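You operate a simulated robot arm through the tools that you are given. There is no shell and no other tool. Be economical: measure what you need, move in short steps, check, and stop when the job is done.

The job below is to be done with a simulated robot arm. You get a single attempt, and the scene is never put back.

Task
Prime the middle of both boards and dry them on the rack.
Fine: roll the primer on from its tray; the keys board in the red bay, the herbs board in the blue bay, unsmeared; the roller goes back in its tray. A coat counts when it lies all over at full strength: go over it till it gets no stronger.

It is judged by the outcome, as a careful person would: the job done as asked, and still so three seconds after it is handed in. It fails if anything else is knocked over, pushed out of place, dropped, spilled or broken.

Robot
A 7-joint arm with a two-finger parallel gripper, fixed in place. Base frame: the origin is at the foot of the arm, x ahead of it, y to its left, z up; the work surface is at about z = 0. Readings come in m, rad, newtons and seconds.
With the tool pointing down near the work surface it reaches from about 0.24 to 0.62 m from the base axis. Its first joint turns from -1.152 to 1.152 rad. Payload 2.6 kg.
Tool frame: the origin (TCP) lies between the finger pads and is the grasp point; the fingertips stand 0.03 m ahead of it; z points along the fingers, y is the line along which they close. The gripper opens to 0.094 m. The fingers are 0.028 m wide and 0.01 m thick; the gripper's body (0.05 by 0.096 m) begins 0.055 m behind the TCP.
Orientation is told as [roll, pitch, yaw] about the base's x, y, z axes, in that order, counted from this pose: with the fingers straight down and closing along the base's y, the tool's x points along the base's -x, its y along +y and its z along -z.

Tools
- The arm moves only by the tool arm_command. Its argument "plan" is a list of rows, each an object of numbers (a shift or turn left out is 0, a gripper value left out holds the last): "x", "y", "z": the shift along the base's x, y, z in m; "rx", "ry", "rz": the turn, a rotation vector about the base's x, y, z in rad; "jaw": the gripper command, from -1 (fully open) to 1 (shut), values between in proportion. In form: [{"x": .., "y": .., "z": .., "rx": .., "ry": .., "rz": .., "jaw": ..}, ...]. A call has 1 to 12 rows; each row shifts and turns the commanded pose from where the row before left it. A row lasts 0.2 s, in which the tool goes at most 0.05 m and 0.15 rad; a call with a longer step from one row to the next is refused whole, and so is a gripper value outside its range. Where a pose cannot be reached the arm comes as near as it can. A force on the tool above 40 N (or 10 N above the force at the start of the call, whichever is more), or a blocked arm, ends the call early, and 0.2 s more pass. The fingers move at their own pace (about 0.072 m/s each) and stop on an object; they squeeze with about 28 N. The grip force told is the motor's: it shows also when the fingers shut on nothing. Time passes only in rows, and 0.2 s behind the last, so rows that do not move let the fingers close. It gives the time, the measured TCP pose, the force on the tool (base axes), the opening and the grip force at its end, in the units of the frame above (readings bear some noise), with the torque about the TCP (base axes, N m) and any sound that the robot's microphone picked up, and new pictures: "views" is both (left out), scene, wrist or none.
- Cameras (640 x 400 px; columns grow to the right, rows downward): "scene" is fixed at [0.0357, 0.429, 0.5694]; the picture's right is [-0.78, -0.63, 0.00], its down [-0.34, 0.43, -0.84] and it looks along [0.53, -0.65, -0.55] (base axes); focal length 286 px, centre (320, 200). "wrist" rides on the gripper at [0.076, 0.014, -0.103] in the tool frame; the picture's right is [-0.18, 0.98, 0.00], its down [-0.75, -0.14, -0.64] and it looks along [-0.63, -0.12, 0.77] (tool axes); focal length 243 px, centre (320, 200). There is no depth. A picture from a camera that has moved, and an enlarged one, comes with that camera's place and axes in the base frame and with its lens.
- close_up(camera, box): a new picture of the part [left, top, right, bottom] of that camera's present view, enlarged. No time passes.
- job_done(): hands the job in; it is judged then, once.

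Go step by step. Nothing tells you positions but the pictures and the camera data: compare them with the known pose of the tool, close in by small moves and look again before you grip or let go. The budget is 120 turns and 200 pictures, counting those below and the enlarged ones. Unless the task says otherwise, let go and move clear before handing in, and close with one line.

The tools are called after "Call:" by a JSON object that holds its "fn" and its "kwargs". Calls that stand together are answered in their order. arm_command: Moves the arm, as the interface text tells. Its arguments: {"type":"object","properties":{"plan":{"type":"array","items":{"type":"object","properties":{"x":{"type":"number"},"y":{"type":"number"},"z":{"type":"number"},"rx":{"type":"number"},"ry":{"type":"number"},"rz":{"type":"number"},"jaw":{"type":"number"}}}},"views":{"type":"string","enum":["both","scene","wrist","none"]}},"required":["plan"]} The other tools are called the same way: close_up (camera, box) takes an enlarged picture of a part of a camera's view; job_done () hands the job in.

At the start:

```text
time: 0.0
eef_pos: [0.3605, -0.0093, 0.3601]
tcp_rot: [0.0, 0.001, 0.0]
wrist_force: [-0.3, -0.5, 0.6]
torque: [0.02, -0.03, 0.02]
opening: 0.0939
grip_force: 0.0
```

scene: 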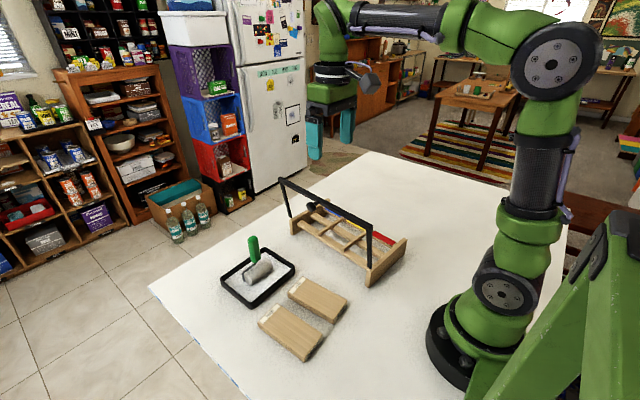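
wrist: 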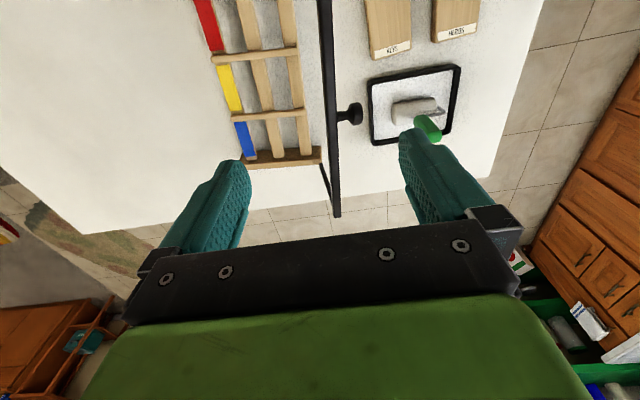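

I see a tray with a roller (green handle), two boards, and a rack with coloured bays and a black bar frame. I'll enlarge both views to measure.

Call:
{"fn": "close_up", "kwargs": {"camera": "scene", "box": [200, 160, 420, 370]}}

Call:
{"fn": "close_up", "kwargs": {"camera": "wrist", "box": [180, 0, 500, 200]}}

```text
1.90 times, centred on (310, 265) of scene
camera zoom: at [0.0357, 0.429, 0.5694], right [-0.78, -0.63, 0.0], down [-0.34, 0.43, -0.84], along [0.53, -0.65, -0.55], focal length 544 px, centre (339, 76)
```

zoom: 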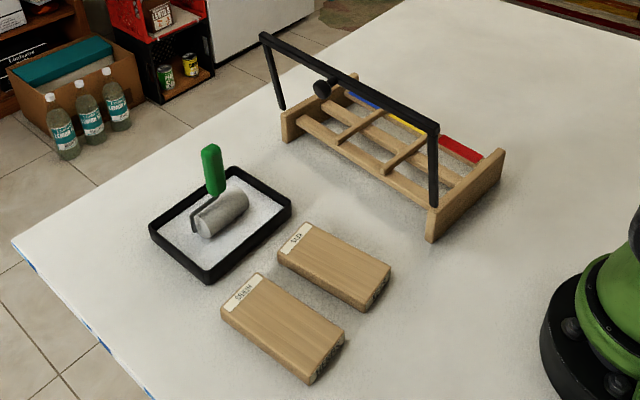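

```text
2.00 times, centred on (340, 100) of wrist
camera zoom: at [0.285, 0.0051, 0.4643], right [0.18, 0.98, 0.0], down [0.75, -0.14, 0.64], along [0.63, -0.12, -0.77], focal length 485 px, centre (280, 400)
```

zoom: 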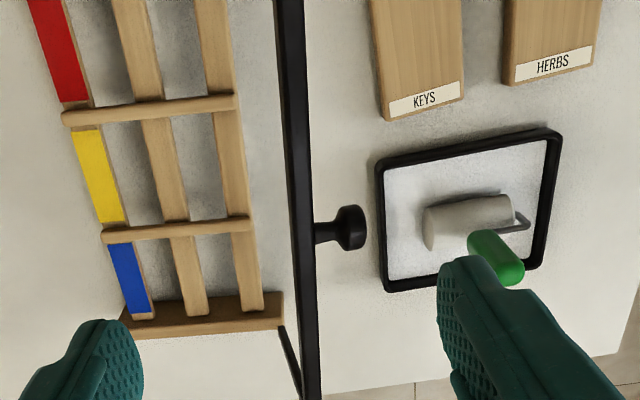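

The tray is around x 0.41–0.53, y 0.07–0.22, with the roller handle upright near (0.473, 0.141). The boards are near (0.316, 0.097) and (0.308, 0.20), and the rack spans x 0.24–0.53, y -0.19 to -0.02. I'll move over the boards for a better look.

Call:
{"fn": "arm_command", "kwargs": {"plan": [{"x": -0.015, "y": 0.04}, {"x": -0.015, "y": 0.04}, {"x": -0.015, "y": 0.04}, {"x": -0.015, "y": 0.03}, {}], "views": "wrist"}}

```text
time: 1.2
eef_pos: [0.3011, 0.1422, 0.3615]
tcp_rot: [-0.002, 0.0, 0.0]
wrist_force: [-0.2, 1.6, -0.1]
torque: [-0.02, 0.03, 0.0]
opening: 0.0939
grip_force: 0.1
camera wrist: at [0.2253, 0.1567, 0.4642], right [0.18, 0.98, 0.0], down [0.75, -0.14, 0.64], along [0.63, -0.12, -0.77], focal length 243 px, centre (320, 200)
```

wrist: 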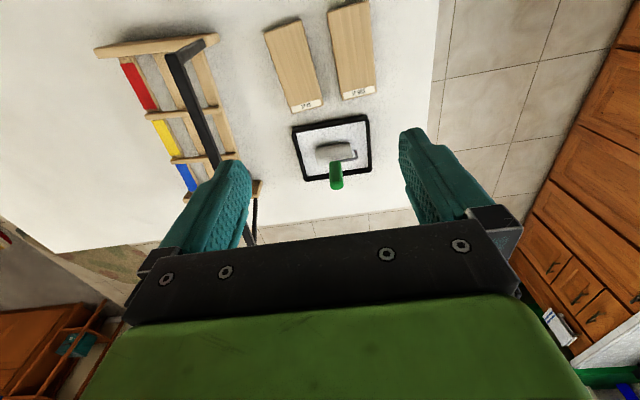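

Call:
{"fn": "close_up", "kwargs": {"camera": "wrist", "box": [240, 0, 400, 200]}}

Call:
{"fn": "close_up", "kwargs": {"camera": "wrist", "box": [80, 20, 280, 220]}}

```text
2.00 times, centred on (320, 100) of wrist
camera zoom: at [0.2253, 0.1567, 0.4642], right [0.18, 0.98, 0.0], down [0.75, -0.14, 0.64], along [0.63, -0.12, -0.77], focal length 485 px, centre (320, 400)
```

zoom: 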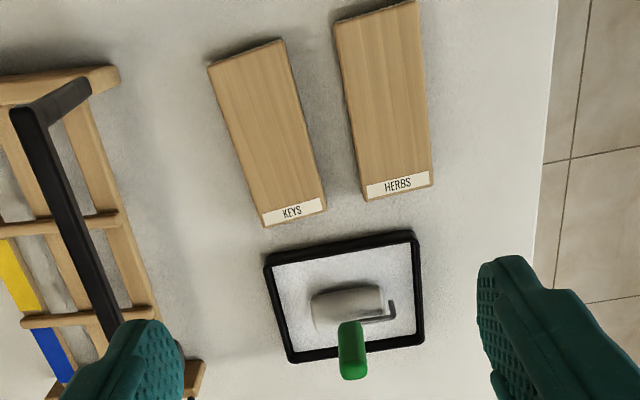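

```text
2.00 times, centred on (180, 120) of wrist
camera zoom: at [0.2253, 0.1567, 0.4642], right [0.18, 0.98, 0.0], down [0.75, -0.14, 0.64], along [0.63, -0.12, -0.77], focal length 485 px, centre (600, 360)
```

zoom: 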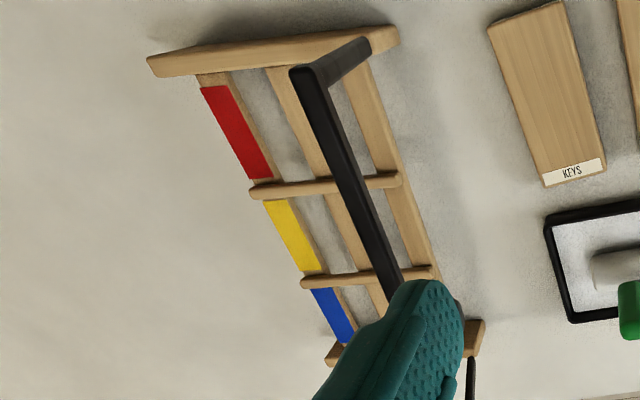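

The board yaws are about +0.08 (keys) and +0.05 (herbs), and the rack yaw is about -0.1. Next I'll go above the roller handle at (0.47, 0.14) and check alignment.

Call:
{"fn": "arm_command", "kwargs": {"plan": [{"x": 0.045}, {"x": 0.045}, {"x": 0.045, "z": -0.02}, {"x": 0.036, "z": -0.04}, {"z": -0.04}, {"z": -0.03}, {}]}}

```text
refused: row 4 steps farther than a row can; nothing moved
```

Call:
{"fn": "arm_command", "kwargs": {"plan": [{"x": 0.045}, {"x": 0.045}, {"x": 0.045, "z": -0.02}, {"x": 0.034, "z": -0.03}, {"z": -0.045}, {"z": -0.035}, {}]}}

```text
time: 2.8
eef_pos: [0.4713, 0.1408, 0.231]
tcp_rot: [0.0, 0.001, -0.001]
wrist_force: [-0.2, -0.5, 0.3]
torque: [0.03, 0.0, 0.06]
opening: 0.0942
grip_force: 0.2
camera wrist: at [0.3949, 0.1546, 0.335], right [0.18, 0.98, 0.0], down [0.75, -0.14, 0.64], along [0.63, -0.12, -0.77], focal length 243 px, centre (320, 200)
```

scene: 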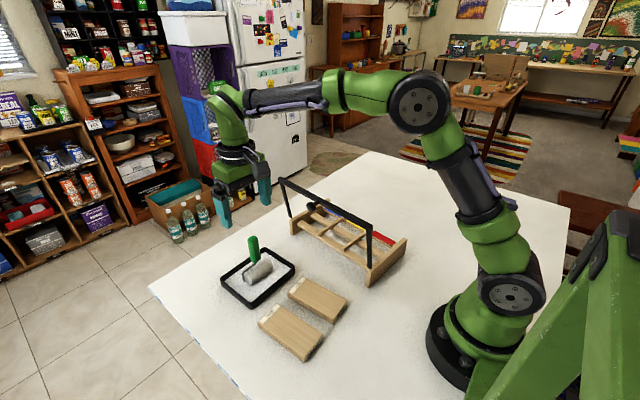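
wrist: 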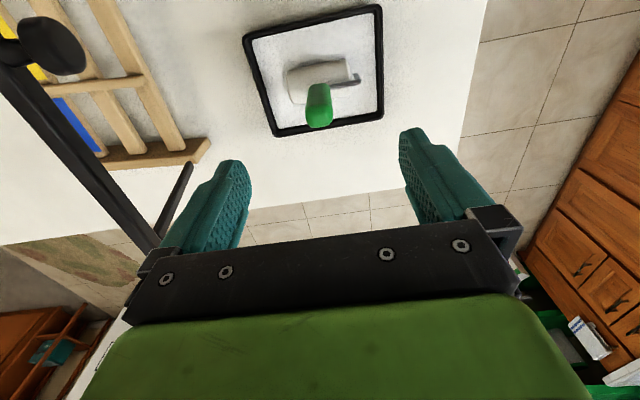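

The handle is centred between the fingers at (0.471, 0.140). I'll descend and grip it.

Call:
{"fn": "arm_command", "kwargs": {"plan": [{"z": -0.04}, {"z": -0.04}, {"z": -0.025}, {"z": -0.018}, {}, {"jaw": 1}, {}, {}, {}, {}]}}

```text
time: 5.0
eef_pos: [0.4681, 0.14, 0.105]
tcp_rot: [0.0, 0.001, 0.0]
wrist_force: [0.2, -0.4, 0.5]
torque: [-0.02, 0.0, 0.02]
opening: 0.0275
grip_force: 28.4
camera wrist: at [0.3922, 0.1541, 0.2106], right [0.18, 0.98, 0.0], down [0.75, -0.14, 0.64], along [0.63, -0.12, -0.77], focal length 243 px, centre (320, 200)
```

scene: 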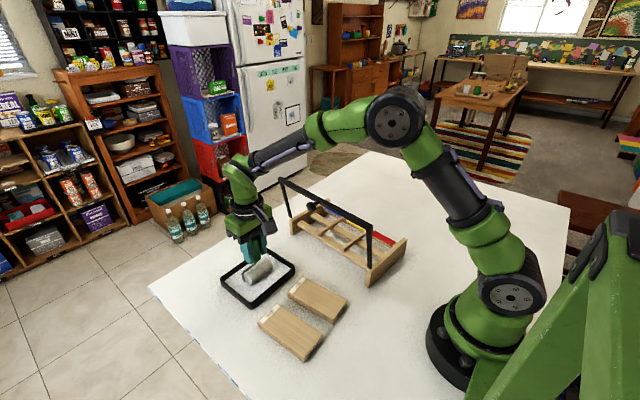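
wrist: 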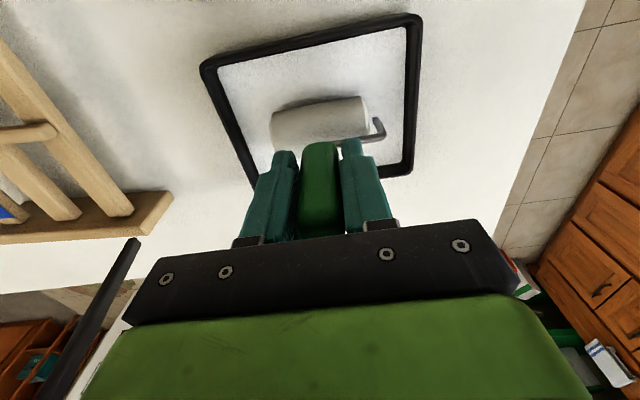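

The handle is gripped. I'll roll gently back and forth in the tray to load primer.

Call:
{"fn": "arm_command", "kwargs": {"plan": [{"z": -0.002}, {"x": 0.015}, {"x": -0.02}, {"x": -0.018}, {"x": 0.02}, {"x": 0.018}, {"x": -0.02}, {"x": -0.018}, {"x": 0.02}, {"x": 0.003}, {}]}}

```text
time: 7.4
eef_pos: [0.4685, 0.1413, 0.1047]
tcp_rot: [0.0, 0.002, 0.0]
wrist_force: [-2.6, 1.7, 12.4]
torque: [0.04, 0.24, -0.01]
opening: 0.0274
grip_force: 28.1
camera wrist: at [0.3934, 0.1553, 0.2083], right [0.18, 0.98, 0.0], down [0.75, -0.14, 0.64], along [0.63, -0.12, -0.77], focal length 243 px, centre (320, 200)
```

scene: 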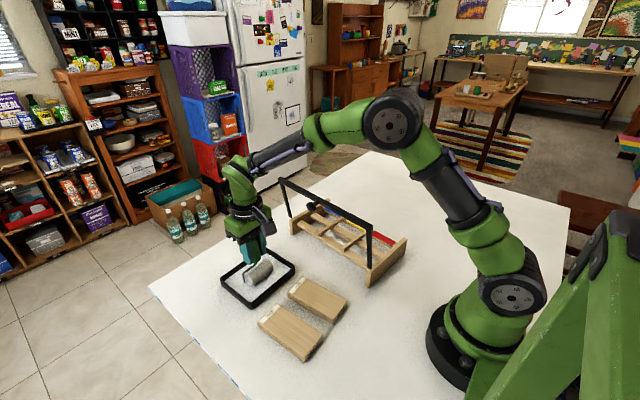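
wrist: 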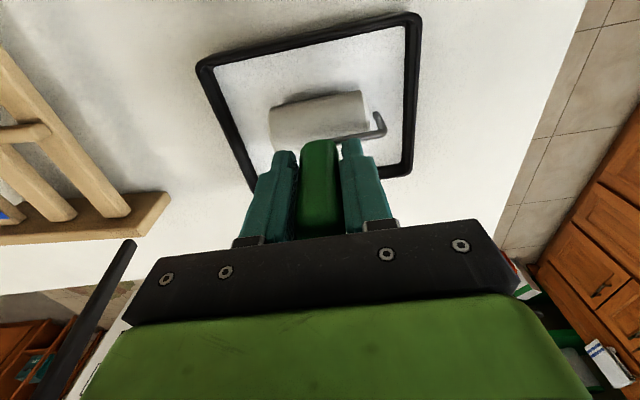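

The roller is loaded (about 12 N press). I'll lift it and carry it over the keys board centre (0.311, 0.099), aligned to its yaw.

Call:
{"fn": "arm_command", "kwargs": {"plan": [{"z": 0.03}, {"z": 0.035}, {"x": -0.04, "y": -0.01}, {"x": -0.04, "y": -0.01, "rz": 0.04}, {"x": -0.04, "y": -0.011, "rz": 0.04}, {"x": -0.035, "y": -0.01}, {}]}}

```text
time: 9.0
eef_pos: [0.3125, 0.0999, 0.173]
tcp_rot: [-0.001, -0.001, 0.08]
wrist_force: [0.1, -0.1, -0.7]
torque: [-0.01, 0.02, 0.01]
opening: 0.0275
grip_force: 28.0
camera wrist: at [0.2358, 0.1071, 0.2759], right [0.1, 0.99, 0.0], down [0.76, -0.08, 0.64], along [0.64, -0.07, -0.77], focal length 243 px, centre (320, 200)
```

scene: 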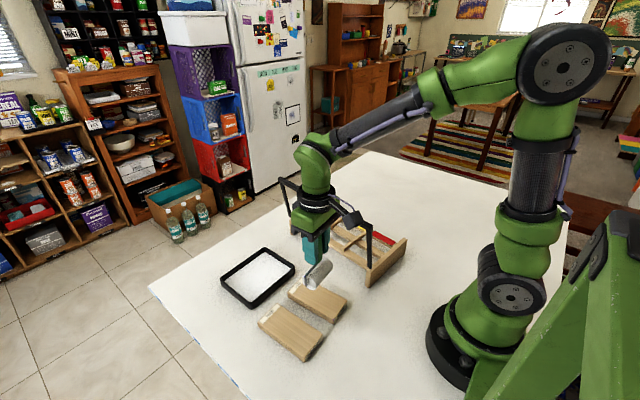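
wrist: 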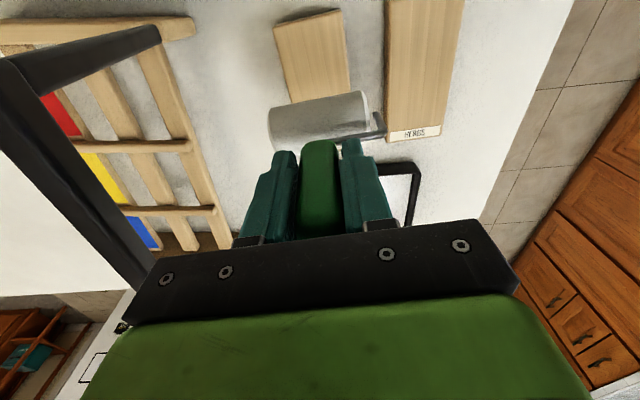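

The roller is over the keys board. I'll lower until it touches.

Call:
{"fn": "arm_command", "kwargs": {"plan": [{"z": -0.03}, {"z": -0.01}, {"z": -0.005}, {}], "views": "scene"}}

Call:
{"fn": "close_up", "kwargs": {"camera": "scene", "box": [240, 230, 360, 350]}}

```text
time: 10.0
eef_pos: [0.3141, 0.0996, 0.1269]
tcp_rot: [-0.001, 0.001, 0.082]
wrist_force: [0.2, -0.3, -1.4]
torque: [-0.02, 0.03, 0.01]
opening: 0.0275
grip_force: 28.5
```

scene: 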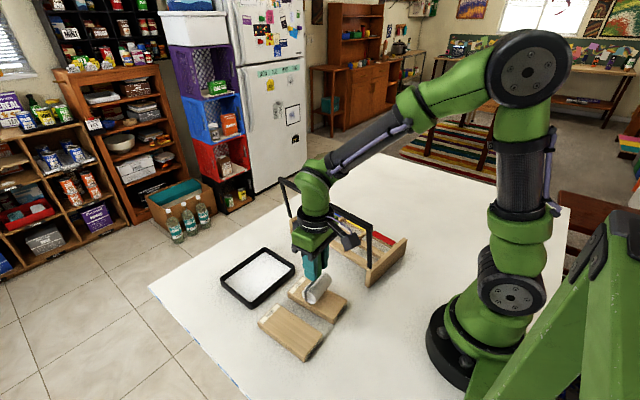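

```text
3.33 times, centred on (300, 290) of scene
camera zoom: at [0.0357, 0.429, 0.5694], right [-0.78, -0.63, 0.0], down [-0.34, 0.43, -0.84], along [0.53, -0.65, -0.55], focal length 952 px, centre (387, -100)
```

zoom: 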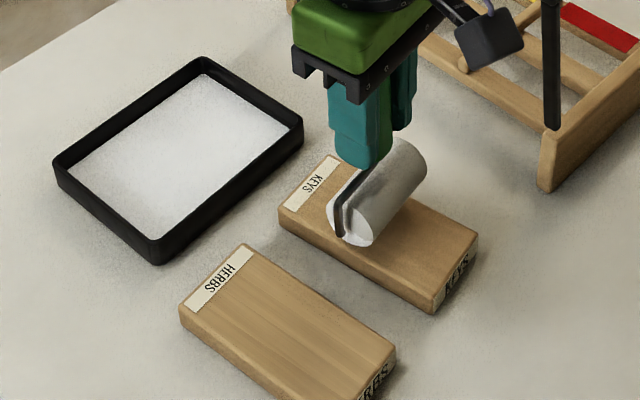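

The roller is nearly touching. I'll step down a few more mm.

Call:
{"fn": "arm_command", "kwargs": {"plan": [{"z": -0.002}, {"z": -0.002}, {}], "views": "none"}}

```text
time: 10.8
eef_pos: [0.315, 0.1, 0.1215]
tcp_rot: [0.0, -0.001, 0.081]
wrist_force: [-0.3, 0.0, -0.1]
torque: [0.0, 0.01, 0.05]
opening: 0.0276
grip_force: 28.2
```

Call:
{"fn": "arm_command", "kwargs": {"plan": [{"z": -0.002}, {}, {"z": -0.001}, {}], "views": "none"}}

```text
time: 11.8
eef_pos: [0.3151, 0.0997, 0.1197]
tcp_rot: [0.0, -0.001, 0.079]
wrist_force: [0.1, 0.3, -0.7]
torque: [0.0, 0.01, -0.04]
opening: 0.0275
grip_force: 28.0
```

Call:
{"fn": "arm_command", "kwargs": {"plan": [{"z": -0.002}, {}, {}], "views": "none"}}

Call:
{"fn": "close_up", "kwargs": {"camera": "scene", "box": [280, 260, 350, 310]}}

```text
time: 12.6
eef_pos: [0.3163, 0.099, 0.117]
tcp_rot: [-0.002, 0.0, 0.081]
wrist_force: [-0.9, 0.6, -0.5]
torque: [0.03, 0.0, 0.01]
opening: 0.0273
grip_force: 27.8
```

```text
8.00 times, centred on (315, 285) of scene
camera zoom: at [0.0357, 0.429, 0.5694], right [-0.78, -0.63, 0.0], down [-0.34, 0.43, -0.84], along [0.53, -0.65, -0.55], focal length 2285 px, centre (360, -480)
```

zoom: 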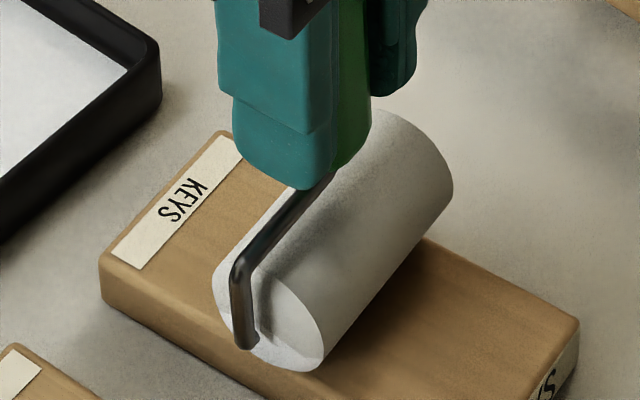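

Still no contact. I'll continue down in small steps.

Call:
{"fn": "arm_command", "kwargs": {"plan": [{"z": -0.002}, {}, {"z": -0.001}, {}], "views": "none"}}

Call:
{"fn": "close_up", "kwargs": {"camera": "wrist", "box": [220, 0, 480, 200]}}

```text
time: 13.6
eef_pos: [0.3155, 0.0998, 0.1139]
tcp_rot: [0.001, 0.001, 0.081]
wrist_force: [-0.4, 0.1, -0.1]
torque: [-0.05, 0.02, 0.0]
opening: 0.0275
grip_force: 27.8
```

```text
2.00 times, centred on (350, 100) of wrist
camera zoom: at [0.2381, 0.1074, 0.2176], right [0.1, 0.99, 0.0], down [0.76, -0.08, 0.64], along [0.64, -0.07, -0.77], focal length 485 px, centre (260, 400)
```

zoom: 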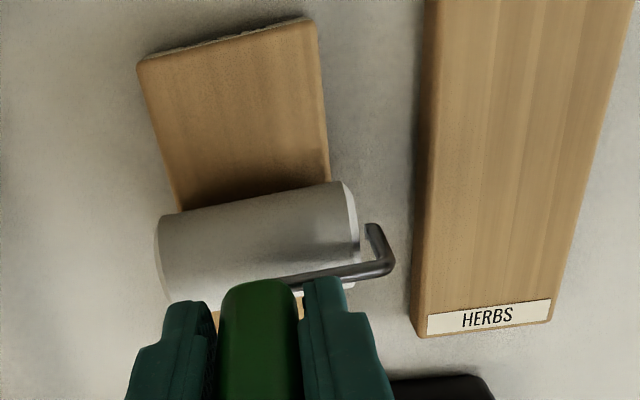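

Call:
{"fn": "arm_command", "kwargs": {"plan": [{"z": -0.002}, {}, {}], "views": "none"}}

Call:
{"fn": "close_up", "kwargs": {"camera": "scene", "box": [280, 260, 350, 310]}}

```text
time: 14.4
eef_pos: [0.3161, 0.099, 0.1126]
tcp_rot: [0.001, 0.002, 0.08]
wrist_force: [-1.1, -1.2, 3.2]
torque: [-0.03, 0.0, 0.04]
opening: 0.0277
grip_force: 28.2
```

```text
8.00 times, centred on (315, 285) of scene
camera zoom: at [0.0357, 0.429, 0.5694], right [-0.78, -0.63, 0.0], down [-0.34, 0.43, -0.84], along [0.53, -0.65, -0.55], focal length 2285 px, centre (360, -480)
```

zoom: 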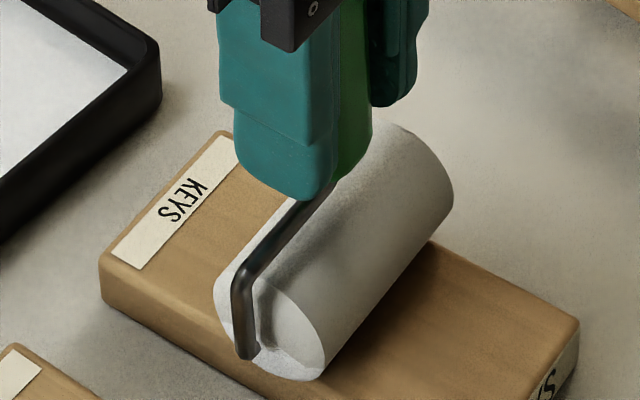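

Contact at TCP z of about 0.1125. I'll press 1 mm more and roll along the board's middle.

Call:
{"fn": "arm_command", "kwargs": {"plan": [{"z": -0.001}, {"x": 0.018, "y": 0.0014}, {"x": 0.018, "y": 0.0014}, {"x": -0.024, "y": -0.002}, {"x": -0.024, "y": -0.002}, {"x": -0.022, "y": -0.0016}, {"x": 0.022, "y": 0.0016}, {"x": 0.024, "y": 0.002}, {"x": 0.024, "y": 0.002}, {"x": -0.018, "y": -0.0014}, {"x": -0.018, "y": -0.0014}, {}], "views": "scene"}}

Call:
{"fn": "close_up", "kwargs": {"camera": "scene", "box": [270, 250, 366, 310]}}

```text
time: 17.0
eef_pos: [0.3148, 0.0993, 0.1096]
tcp_rot: [-0.001, 0.001, 0.079]
wrist_force: [1.6, -0.9, 2.8]
torque: [-0.09, -0.13, 0.05]
opening: 0.0276
grip_force: 28.0
```

scene: 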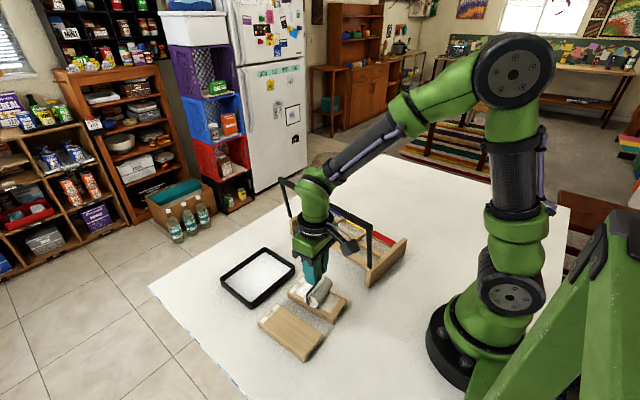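

```text
6.67 times, centred on (318, 280) of scene
camera zoom: at [0.0357, 0.429, 0.5694], right [-0.78, -0.63, 0.0], down [-0.34, 0.43, -0.84], along [0.53, -0.65, -0.55], focal length 1904 px, centre (333, -333)
```

zoom: 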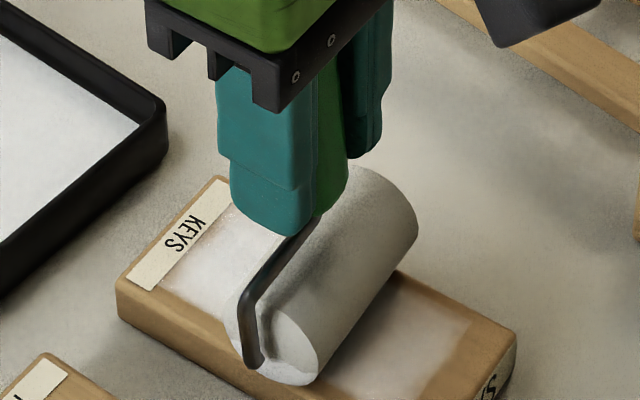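

A coat is going on, whiter at the label end and weaker at the other. I'll make more passes.

Call:
{"fn": "arm_command", "kwargs": {"plan": [{"z": -0.001}, {"x": -0.02, "y": -0.0016}, {"x": -0.022, "y": -0.0016}, {"x": 0.02, "y": 0.0016}, {"x": 0.022, "y": 0.0016}, {"x": 0.02, "y": 0.0016}, {"x": 0.014, "y": 0.0012}, {"x": -0.018, "y": -0.0014}, {"x": -0.018, "y": -0.0014}, {"x": -0.02, "y": -0.0016}, {"x": -0.02, "y": -0.0016}, {}], "views": "none"}}

Call:
{"fn": "arm_command", "kwargs": {"plan": [{"x": 0.02, "y": 0.0016}, {"x": 0.022, "y": 0.0016}, {"x": 0.02, "y": 0.0016}, {"x": 0.016, "y": 0.0012}, {"z": 0.03}, {"z": 0.04}, {"x": 0.04}, {"x": 0.04}, {}], "views": "both"}}

Call:
{"fn": "close_up", "kwargs": {"camera": "scene", "box": [270, 250, 366, 310]}}

```text
time: 19.6
eef_pos: [0.2716, 0.0975, 0.1086]
tcp_rot: [0.001, -0.004, 0.081]
wrist_force: [5.2, 1.3, 14.7]
torque: [-0.06, -0.5, 0.01]
opening: 0.0274
grip_force: 28.4
```

```text
time: 21.6
eef_pos: [0.4329, 0.1032, 0.1815]
tcp_rot: [0.0, -0.001, 0.081]
wrist_force: [-0.1, -0.9, -1.1]
torque: [0.02, 0.02, 0.01]
opening: 0.0277
grip_force: 28.8
camera wrist: at [0.3553, 0.1113, 0.2844], right [0.1, 0.99, 0.0], down [0.76, -0.08, 0.64], along [0.64, -0.07, -0.77], focal length 243 px, centre (320, 200)
```

scene: 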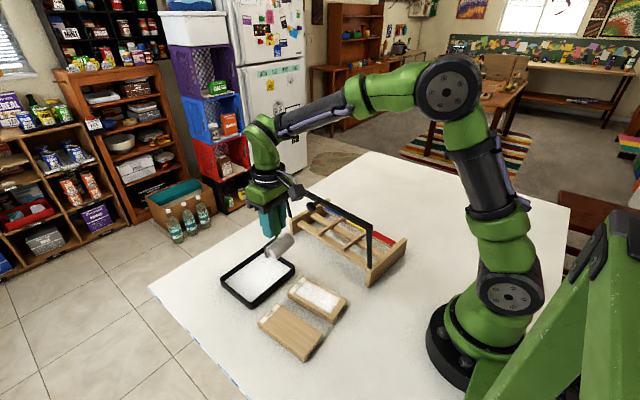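
wrist: 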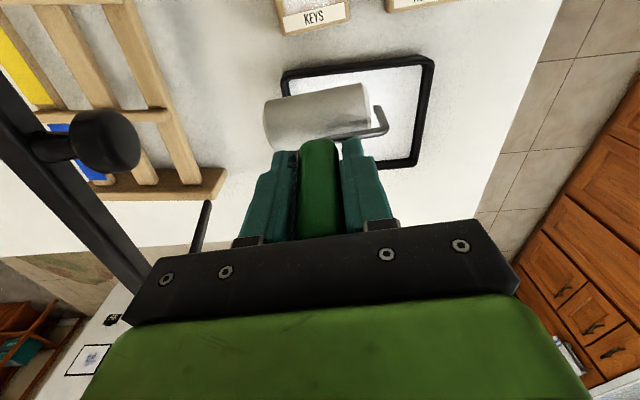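

```text
6.67 times, centred on (318, 280) of scene
camera zoom: at [0.0357, 0.429, 0.5694], right [-0.78, -0.63, 0.0], down [-0.34, 0.43, -0.84], along [0.53, -0.65, -0.55], focal length 1904 px, centre (333, -333)
```

zoom: 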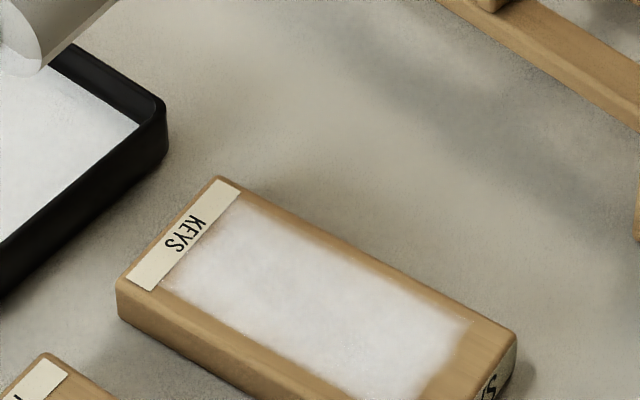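

The keys coat looks good and fills a central patch. I'll reload the roller in the tray to check that another pass makes it no stronger.

Call:
{"fn": "arm_command", "kwargs": {"plan": [{"x": 0.022, "y": 0.02, "rz": -0.04}, {"x": 0.02, "y": 0.019, "rz": -0.04}, {"z": -0.04}, {"z": -0.03}, {"z": -0.006}, {}], "views": "both"}}

Call:
{"fn": "close_up", "kwargs": {"camera": "scene", "box": [200, 220, 312, 320]}}

```text
time: 23.0
eef_pos: [0.4739, 0.1414, 0.1004]
tcp_rot: [0.0, -0.001, 0.0]
wrist_force: [-0.1, -0.2, 0.2]
torque: [0.0, -0.02, 0.03]
opening: 0.0278
grip_force: 27.9
camera wrist: at [0.3973, 0.1561, 0.2052], right [0.18, 0.98, 0.0], down [0.75, -0.14, 0.64], along [0.63, -0.12, -0.77], focal length 243 px, centre (320, 200)
```

scene: 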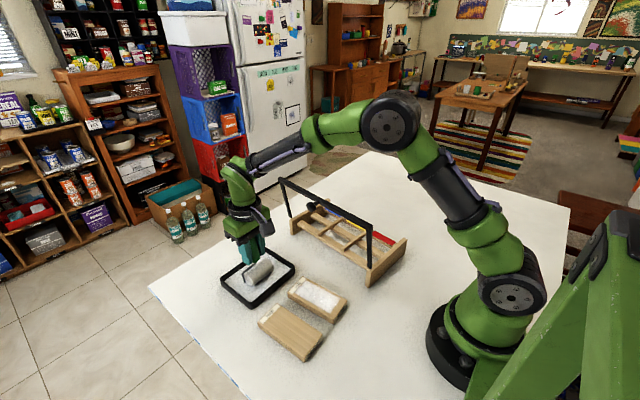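
wrist: 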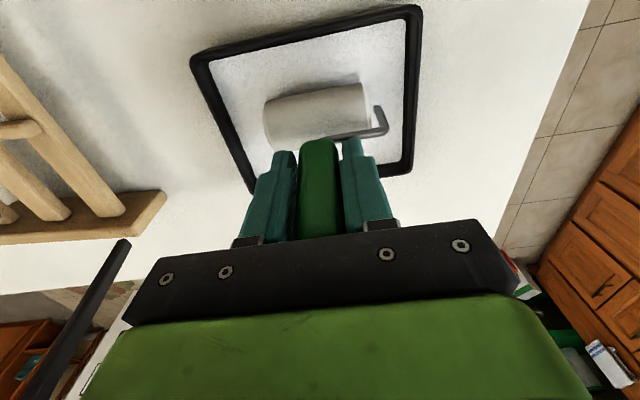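

```text
4.00 times, centred on (256, 270) of scene
camera zoom: at [0.0357, 0.429, 0.5694], right [-0.78, -0.63, 0.0], down [-0.34, 0.43, -0.84], along [0.53, -0.65, -0.55], focal length 1142 px, centre (576, -80)
```

zoom: 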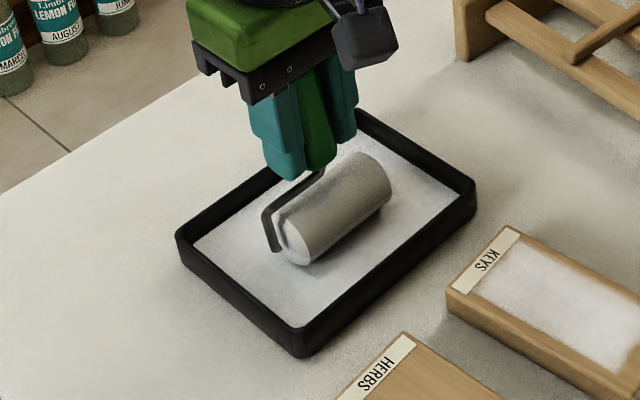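

The roller frame has tilted slightly in the grip, which is harmless. I'll lower to the tray floor.

Call:
{"fn": "arm_command", "kwargs": {"plan": [{"z": -0.002}, {}, {"z": -0.002}, {}], "views": "none"}}

```text
time: 24.0
eef_pos: [0.4736, 0.1417, 0.0985]
tcp_rot: [0.001, -0.002, 0.0]
wrist_force: [-0.6, 0.1, 3.6]
torque: [0.0, 0.04, 0.03]
opening: 0.028
grip_force: 27.6
```

Call:
{"fn": "arm_command", "kwargs": {"plan": [{"z": -0.001}, {"x": 0.018}, {"x": 0.012}, {"x": -0.02}, {"x": -0.02}, {"x": -0.008}, {"x": 0.02}, {"x": 0.02}, {"x": 0.006}, {"x": -0.02}, {"x": -0.008}, {}], "views": "none"}}

Call:
{"fn": "arm_command", "kwargs": {"plan": [{"z": 0.035}, {"z": 0.04}, {"x": -0.04, "y": -0.01}, {"x": -0.04, "y": -0.01, "rz": 0.04}, {"x": -0.04, "y": -0.011, "rz": 0.04}, {"x": -0.033, "y": -0.01}, {"z": -0.035}, {"z": -0.022}, {}], "views": "both"}}

Call:
{"fn": "close_up", "kwargs": {"camera": "scene", "box": [270, 250, 366, 310]}}

```text
time: 26.6
eef_pos: [0.4731, 0.142, 0.0977]
tcp_rot: [0.002, 0.001, 0.0]
wrist_force: [-0.6, 0.6, 0.6]
torque: [0.01, 0.04, 0.0]
opening: 0.0276
grip_force: 27.7
```

```text
time: 28.6
eef_pos: [0.3209, 0.1015, 0.1165]
tcp_rot: [0.001, 0.0, 0.08]
wrist_force: [0.4, 0.2, -0.7]
torque: [-0.05, 0.01, 0.0]
opening: 0.0278
grip_force: 28.6
camera wrist: at [0.2434, 0.1089, 0.2204], right [0.11, 0.99, 0.0], down [0.76, -0.08, 0.64], along [0.64, -0.07, -0.77], focal length 243 px, centre (320, 200)
```

scene: 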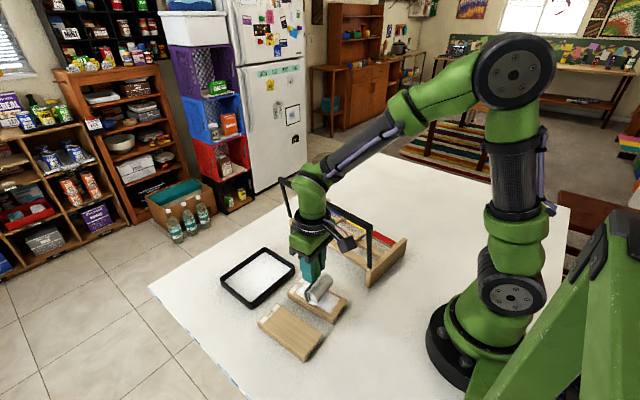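
wrist: 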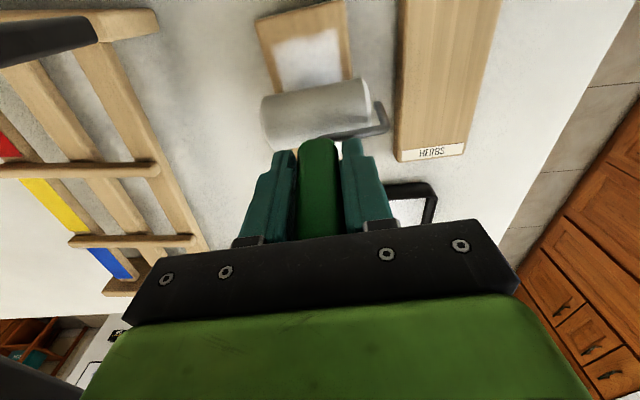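

```text
6.67 times, centred on (318, 280) of scene
camera zoom: at [0.0357, 0.429, 0.5694], right [-0.78, -0.63, 0.0], down [-0.34, 0.43, -0.84], along [0.53, -0.65, -0.55], focal length 1904 px, centre (333, -333)
```

zoom: 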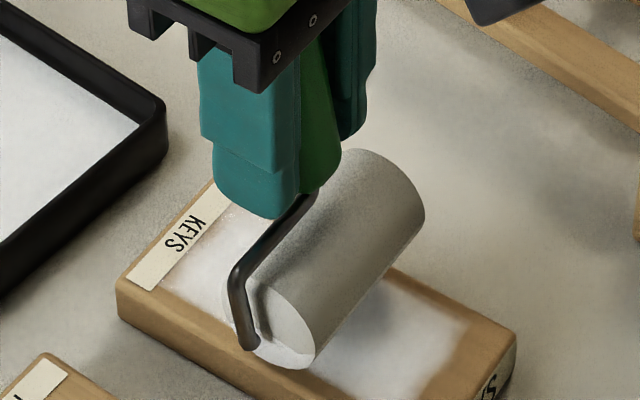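

The roller is reloaded. I'll make two more full passes over the keys patch, then check.

Call:
{"fn": "arm_command", "kwargs": {"plan": [{"z": -0.004}, {"z": -0.0025}, {"x": 0.02, "y": 0.0016}, {"x": 0.019, "y": 0.0015}, {"x": -0.022, "y": -0.0018}, {"x": -0.022, "y": -0.0018}, {"x": -0.022, "y": -0.0018}, {"x": -0.02, "y": -0.0016}, {"x": 0.022, "y": 0.0018}, {"x": 0.022, "y": 0.0018}, {"x": 0.022, "y": 0.0018}, {"x": 0.02, "y": 0.0016}], "views": "none"}}

Call:
{"fn": "arm_command", "kwargs": {"plan": [{"x": -0.022, "y": -0.0018}, {"x": -0.022, "y": -0.0018}, {"x": -0.022, "y": -0.0018}, {"x": -0.02, "y": -0.0016}, {"x": 0.022, "y": 0.0018}, {"x": 0.022, "y": 0.0018}, {"x": 0.022, "y": 0.0018}, {"x": 0.02, "y": 0.0016}, {"z": 0.03}, {"z": 0.035}, {"x": 0.04}, {"x": 0.03}], "views": "both"}}

Call:
{"fn": "close_up", "kwargs": {"camera": "scene", "box": [270, 250, 366, 310]}}

```text
time: 31.2
eef_pos: [0.3605, 0.1048, 0.1107]
tcp_rot: [0.001, 0.0, 0.077]
wrist_force: [0.4, -0.2, -1.1]
torque: [-0.02, -0.01, -0.01]
opening: 0.0281
grip_force: 28.2
```

```text
time: 33.8
eef_pos: [0.4326, 0.1016, 0.175]
tcp_rot: [0.0, 0.0, 0.08]
wrist_force: [-0.7, -0.2, -0.6]
torque: [-0.02, 0.0, 0.0]
opening: 0.028
grip_force: 27.9
camera wrist: at [0.3546, 0.1105, 0.2782], right [0.11, 0.99, 0.0], down [0.76, -0.08, 0.64], along [0.64, -0.07, -0.77], focal length 243 px, centre (320, 200)
```

scene: 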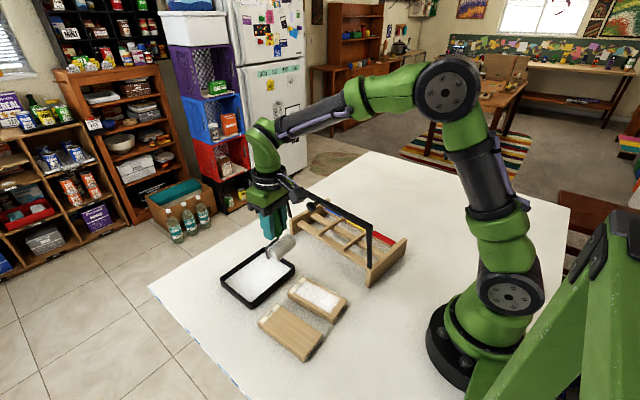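
wrist: 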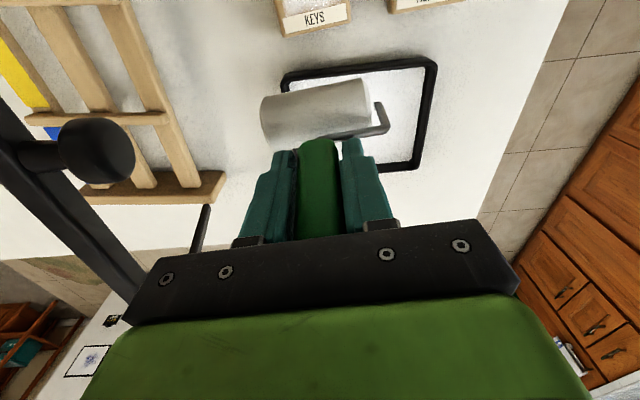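

```text
6.67 times, centred on (318, 280) of scene
camera zoom: at [0.0356, 0.429, 0.5694], right [-0.78, -0.63, 0.0], down [-0.34, 0.43, -0.84], along [0.53, -0.65, -0.55], focal length 1904 px, centre (333, -333)
```

zoom: 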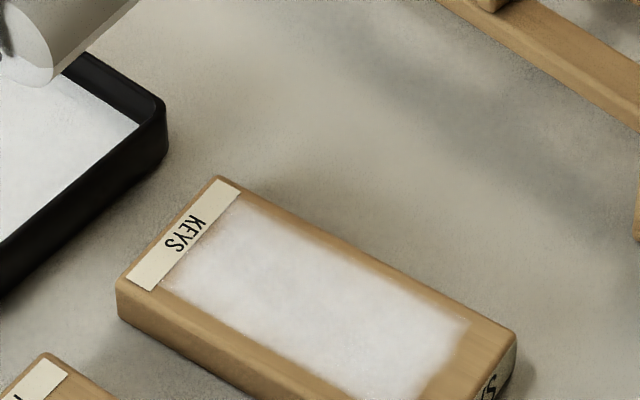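

The coat looks unchanged, but the force suggests those passes were very light. I'll repeat with a firmer press to be sure.

Call:
{"fn": "arm_command", "kwargs": {"plan": [{"x": -0.04, "y": 0.001}, {"x": -0.035, "y": 0.001}, {"z": -0.035}, {"z": -0.026}, {"z": -0.004}, {"z": -0.0015}, {}], "views": "none"}}

```text
time: 35.4
eef_pos: [0.3532, 0.1057, 0.1077]
tcp_rot: [-0.001, -0.001, 0.079]
wrist_force: [0.5, -0.5, -0.8]
torque: [-0.03, -0.02, 0.01]
opening: 0.0278
grip_force: 28.5
```

Call:
{"fn": "arm_command", "kwargs": {"plan": [{"z": -0.0015}, {}, {"z": -0.001}, {}], "views": "none"}}

Call:
{"fn": "close_up", "kwargs": {"camera": "scene", "box": [270, 250, 366, 310]}}

```text
time: 36.4
eef_pos: [0.3537, 0.1051, 0.1061]
tcp_rot: [0.0, 0.001, 0.081]
wrist_force: [-1.1, -0.4, -0.9]
torque: [-0.01, 0.0, 0.03]
opening: 0.0278
grip_force: 27.9
```

```text
6.67 times, centred on (318, 280) of scene
camera zoom: at [0.0357, 0.429, 0.5694], right [-0.78, -0.63, 0.0], down [-0.34, 0.43, -0.84], along [0.53, -0.65, -0.55], focal length 1904 px, centre (333, -333)
```

zoom: 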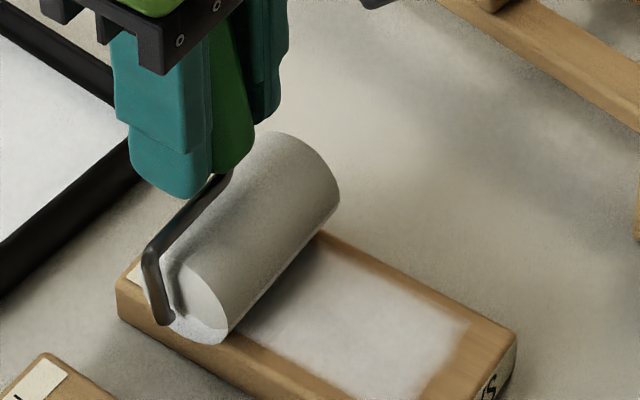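

Call:
{"fn": "arm_command", "kwargs": {"plan": [{"z": -0.0015}, {}, {"z": -0.0015}, {}], "views": "none"}}

```text
time: 37.4
eef_pos: [0.354, 0.1056, 0.1044]
tcp_rot: [0.0, -0.003, 0.08]
wrist_force: [-3.8, -0.8, 15.1]
torque: [-0.14, 0.46, 0.02]
opening: 0.0278
grip_force: 28.4
```

Call:
{"fn": "arm_command", "kwargs": {"plan": [{"z": 0.0008}, {"x": -0.022, "y": -0.0018}, {"x": -0.022, "y": -0.0018}, {"x": -0.022, "y": -0.0018}, {"x": -0.018, "y": -0.0014}, {}], "views": "none"}}

Call:
{"fn": "close_up", "kwargs": {"camera": "scene", "box": [270, 250, 366, 310]}}

```text
time: 38.8
eef_pos: [0.2707, 0.0988, 0.1039]
tcp_rot: [-0.001, -0.001, 0.082]
wrist_force: [5.1, 0.6, 11.5]
torque: [0.01, -0.27, 0.0]
opening: 0.0278
grip_force: 28.2
```

```text
6.67 times, centred on (318, 280) of scene
camera zoom: at [0.0356, 0.429, 0.5694], right [-0.78, -0.63, 0.0], down [-0.34, 0.43, -0.84], along [0.53, -0.65, -0.55], focal length 1904 px, centre (333, -333)
```

zoom: 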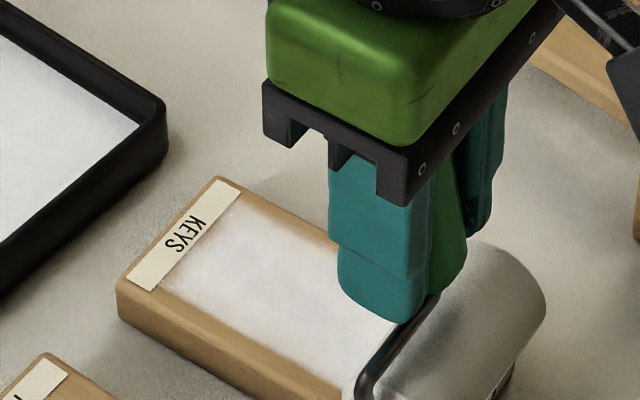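

Steady contact at 11 N. One return pass, then lift and compare.

Call:
{"fn": "arm_command", "kwargs": {"plan": [{"x": 0.022, "y": 0.0018}, {"x": 0.022, "y": 0.0018}, {"x": 0.022, "y": 0.0018}, {"x": 0.018, "y": 0.0014}, {"z": 0.03}, {"z": 0.04}, {"x": 0.04}, {"x": 0.03}, {}], "views": "wrist"}}

Call:
{"fn": "close_up", "kwargs": {"camera": "scene", "box": [270, 250, 366, 310]}}

Call:
{"fn": "close_up", "kwargs": {"camera": "scene", "box": [220, 190, 320, 300]}}

```text
time: 40.8
eef_pos: [0.4237, 0.1051, 0.1743]
tcp_rot: [0.001, -0.001, 0.08]
wrist_force: [-0.5, -0.2, -0.8]
torque: [-0.02, -0.01, 0.0]
opening: 0.0278
grip_force: 27.7
camera wrist: at [0.3465, 0.1134, 0.2781], right [0.11, 0.99, 0.0], down [0.76, -0.08, 0.64], along [0.64, -0.07, -0.77], focal length 243 px, centre (320, 200)
```

wrist: 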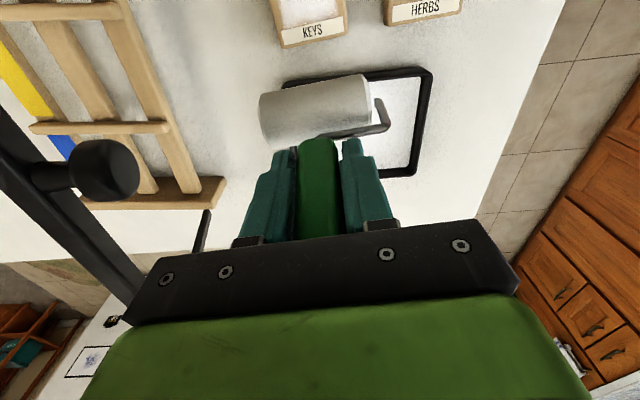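

```text
6.67 times, centred on (318, 280) of scene
camera zoom: at [0.0357, 0.429, 0.5694], right [-0.78, -0.63, 0.0], down [-0.34, 0.43, -0.84], along [0.53, -0.65, -0.55], focal length 1904 px, centre (333, -333)
```

zoom: 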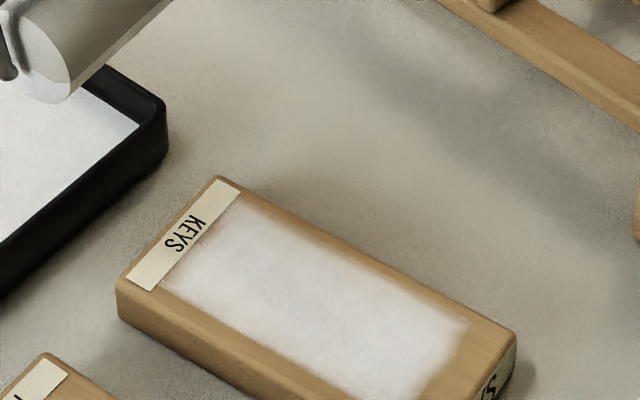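

```text
3.64 times, centred on (270, 245) of scene
camera zoom: at [0.0357, 0.429, 0.5694], right [-0.78, -0.63, 0.0], down [-0.34, 0.43, -0.84], along [0.53, -0.65, -0.55], focal length 1039 px, centre (502, 36)
```

zoom: 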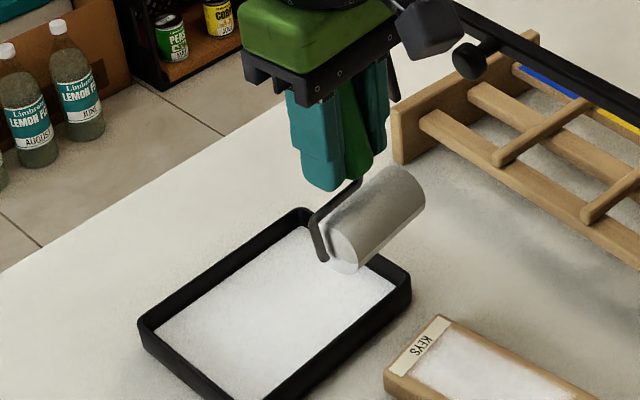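

The keys coat is now even and no longer visibly changing. I'll reload for the herbs board.

Call:
{"fn": "arm_command", "kwargs": {"plan": [{"x": 0.03, "y": 0.018, "rz": -0.04}, {"x": 0.028, "y": 0.018, "rz": -0.04}, {"z": -0.04}, {"z": -0.035}, {"z": -0.006}, {}], "views": "none"}}

Call:
{"fn": "arm_command", "kwargs": {"plan": [{"z": -0.0015}, {}, {}], "views": "none"}}

Call:
{"fn": "close_up", "kwargs": {"camera": "scene", "box": [200, 220, 312, 320]}}

```text
time: 42.2
eef_pos: [0.4818, 0.1458, 0.0939]
tcp_rot: [0.001, -0.003, -0.001]
wrist_force: [-5.4, -0.2, 23.0]
torque: [0.02, 0.72, 0.03]
opening: 0.0278
grip_force: 28.2
```

```text
time: 43.0
eef_pos: [0.4836, 0.1455, 0.0949]
tcp_rot: [0.004, -0.005, 0.0]
wrist_force: [-4.0, 2.8, 36.2]
torque: [0.38, 0.8, -0.08]
opening: 0.0274
grip_force: 27.9
```

```text
4.00 times, centred on (256, 270) of scene
camera zoom: at [0.0355, 0.4289, 0.5695], right [-0.78, -0.63, 0.0], down [-0.34, 0.43, -0.84], along [0.53, -0.65, -0.55], focal length 1142 px, centre (576, -80)
```

zoom: 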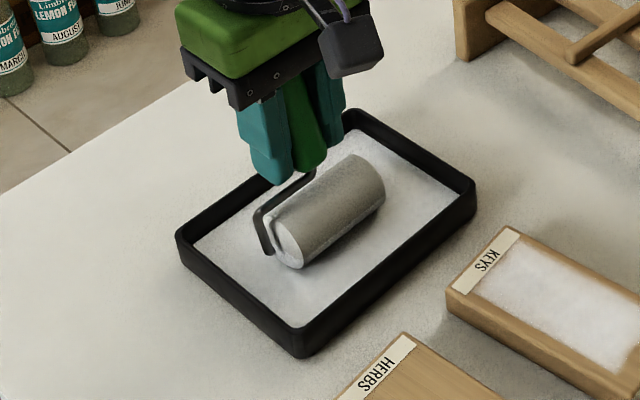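

That is pressing too hard. I'll ease up 4 mm and roll.

Call:
{"fn": "arm_command", "kwargs": {"plan": [{"z": 0.004}, {"x": 0.015}, {"x": 0.012}, {"x": -0.02}, {"x": -0.02}, {"x": -0.008}, {"x": 0.02}, {"x": 0.02}, {"x": 0.006}, {"x": -0.02}, {"x": -0.005}, {}], "views": "none"}}

```text
time: 45.6
eef_pos: [0.4816, 0.1421, 0.0949]
tcp_rot: [0.001, -0.001, -0.001]
wrist_force: [0.3, 0.8, 0.1]
torque: [0.01, -0.06, -0.03]
opening: 0.0277
grip_force: 28.3
```

Call:
{"fn": "arm_command", "kwargs": {"plan": [{"z": -0.0015}, {"x": 0.02}, {"x": -0.02}, {"x": -0.02}, {"x": 0.02}, {"z": 0.035}, {"z": 0.04}, {"x": -0.03, "y": 0.01}, {"x": -0.035, "y": 0.015}, {"x": -0.04, "y": 0.015, "rz": 0.05}, {"x": -0.04, "y": 0.013}, {}], "views": "both"}}

```text
time: 48.2
eef_pos: [0.3342, 0.1943, 0.1653]
tcp_rot: [0.0, 0.0, 0.05]
wrist_force: [0.2, 1.1, -0.7]
torque: [-0.02, -0.01, -0.01]
opening: 0.0277
grip_force: 28.4
camera wrist: at [0.258, 0.2051, 0.2696], right [0.13, 0.99, 0.0], down [0.76, -0.1, 0.64], along [0.64, -0.09, -0.77], focal length 243 px, centre (320, 200)
```

scene: 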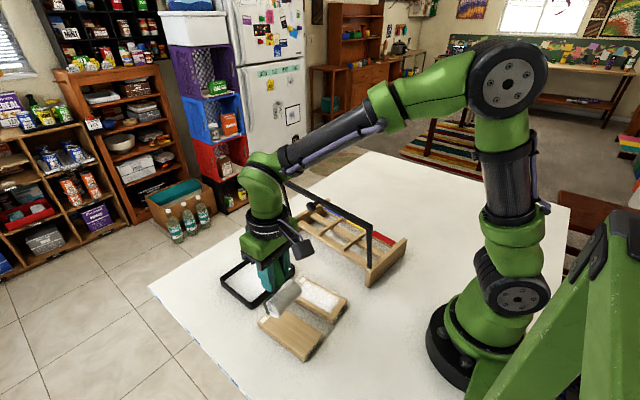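
wrist: 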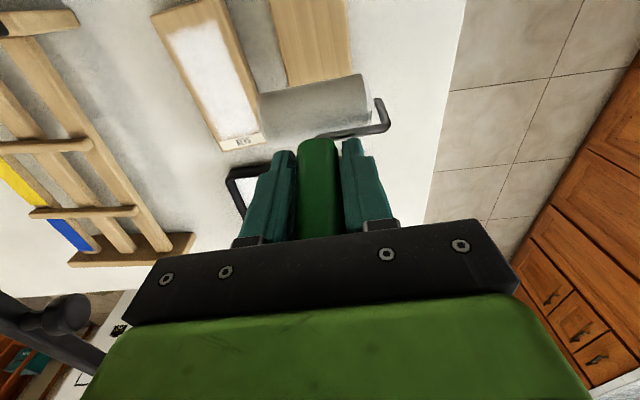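

The roller is over the herbs board. Lowering to contact.

Call:
{"fn": "arm_command", "kwargs": {"plan": [{"z": -0.035, "x": -0.006}, {"z": -0.02}, {}, {"z": -0.002}, {}], "views": "none"}}

Call:
{"fn": "close_up", "kwargs": {"camera": "scene", "box": [240, 270, 352, 370]}}

```text
time: 49.4
eef_pos: [0.3311, 0.1945, 0.1097]
tcp_rot: [-0.001, 0.0, 0.052]
wrist_force: [0.3, -0.4, -0.6]
torque: [-0.01, -0.01, 0.0]
opening: 0.0278
grip_force: 27.8
```

```text
4.00 times, centred on (296, 320) of scene
camera zoom: at [0.0357, 0.429, 0.5694], right [-0.78, -0.63, 0.0], down [-0.34, 0.43, -0.84], along [0.53, -0.65, -0.55], focal length 1142 px, centre (416, -280)
```

zoom: 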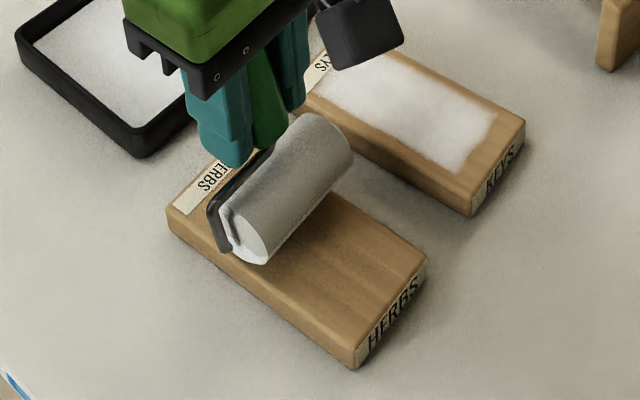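

Call:
{"fn": "arm_command", "kwargs": {"plan": [{"z": -0.002}, {}, {"z": -0.0015}, {}], "views": "none"}}

```text
time: 50.4
eef_pos: [0.3315, 0.1959, 0.108]
tcp_rot: [0.0, 0.001, 0.051]
wrist_force: [0.2, -0.8, -0.4]
torque: [0.04, 0.0, 0.02]
opening: 0.0277
grip_force: 28.2
```

Call:
{"fn": "arm_command", "kwargs": {"plan": [{"z": -0.002}, {}, {}], "views": "none"}}

```text
time: 51.2
eef_pos: [0.3306, 0.1951, 0.1059]
tcp_rot: [0.0, -0.001, 0.049]
wrist_force: [0.3, 0.4, -1.3]
torque: [-0.01, 0.01, -0.02]
opening: 0.0277
grip_force: 27.8
```

Call:
{"fn": "arm_command", "kwargs": {"plan": [{"z": -0.0015}, {}, {"z": -0.001}, {}], "views": "none"}}

```text
time: 52.2
eef_pos: [0.3308, 0.1938, 0.1036]
tcp_rot: [-0.001, 0.0, 0.052]
wrist_force: [0.3, -0.5, -0.2]
torque: [0.01, -0.02, 0.02]
opening: 0.0278
grip_force: 28.0
```

Call:
{"fn": "arm_command", "kwargs": {"plan": [{"z": -0.0015}, {}, {"z": -0.001}, {}], "views": "none"}}

Call:
{"fn": "close_up", "kwargs": {"camera": "scene", "box": [240, 270, 352, 370]}}

```text
time: 53.2
eef_pos: [0.3312, 0.1951, 0.1016]
tcp_rot: [0.002, -0.003, 0.048]
wrist_force: [-3.9, -4.9, 28.4]
torque: [-0.05, 0.7, 0.08]
opening: 0.0278
grip_force: 27.9
```

```text
4.00 times, centred on (296, 320) of scene
camera zoom: at [0.0356, 0.4289, 0.5695], right [-0.78, -0.63, 0.0], down [-0.34, 0.43, -0.84], along [0.53, -0.65, -0.55], focal length 1142 px, centre (416, -280)
```

zoom: 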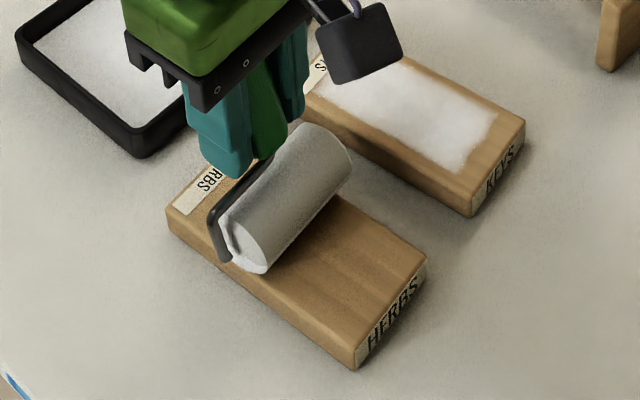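

Contact found. I'll ease off about 1 mm and roll the herbs middle.

Call:
{"fn": "arm_command", "kwargs": {"plan": [{"z": 0.001}, {"x": 0.018, "y": 0.0009}, {"x": 0.016, "y": 0.0008}, {"x": -0.022, "y": -0.001}, {"x": -0.022, "y": -0.001}, {"x": -0.022, "y": -0.001}, {"x": -0.018, "y": -0.001}, {"x": 0.022, "y": 0.001}, {"x": 0.022, "y": 0.001}, {"x": 0.022, "y": 0.001}, {"x": 0.018, "y": 0.001}], "views": "none"}}

Call:
{"fn": "close_up", "kwargs": {"camera": "scene", "box": [240, 270, 352, 370]}}

```text
time: 55.6
eef_pos: [0.3647, 0.1963, 0.1018]
tcp_rot: [-0.001, 0.0, 0.051]
wrist_force: [-3.0, 0.0, 5.0]
torque: [0.16, 0.3, 0.04]
opening: 0.0275
grip_force: 28.0
```

```text
4.00 times, centred on (296, 320) of scene
camera zoom: at [0.0356, 0.429, 0.5694], right [-0.78, -0.63, 0.0], down [-0.34, 0.43, -0.84], along [0.53, -0.65, -0.55], focal length 1142 px, centre (416, -280)
```

zoom: 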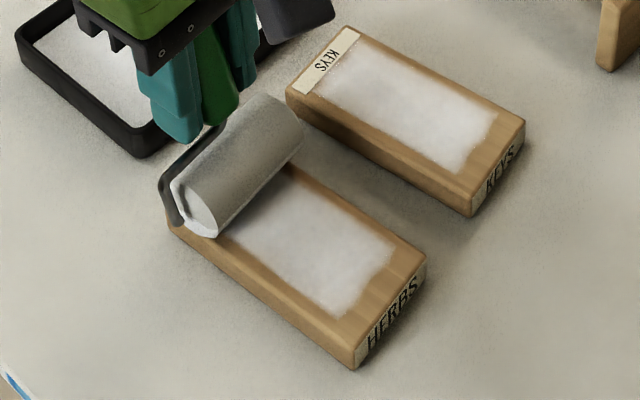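

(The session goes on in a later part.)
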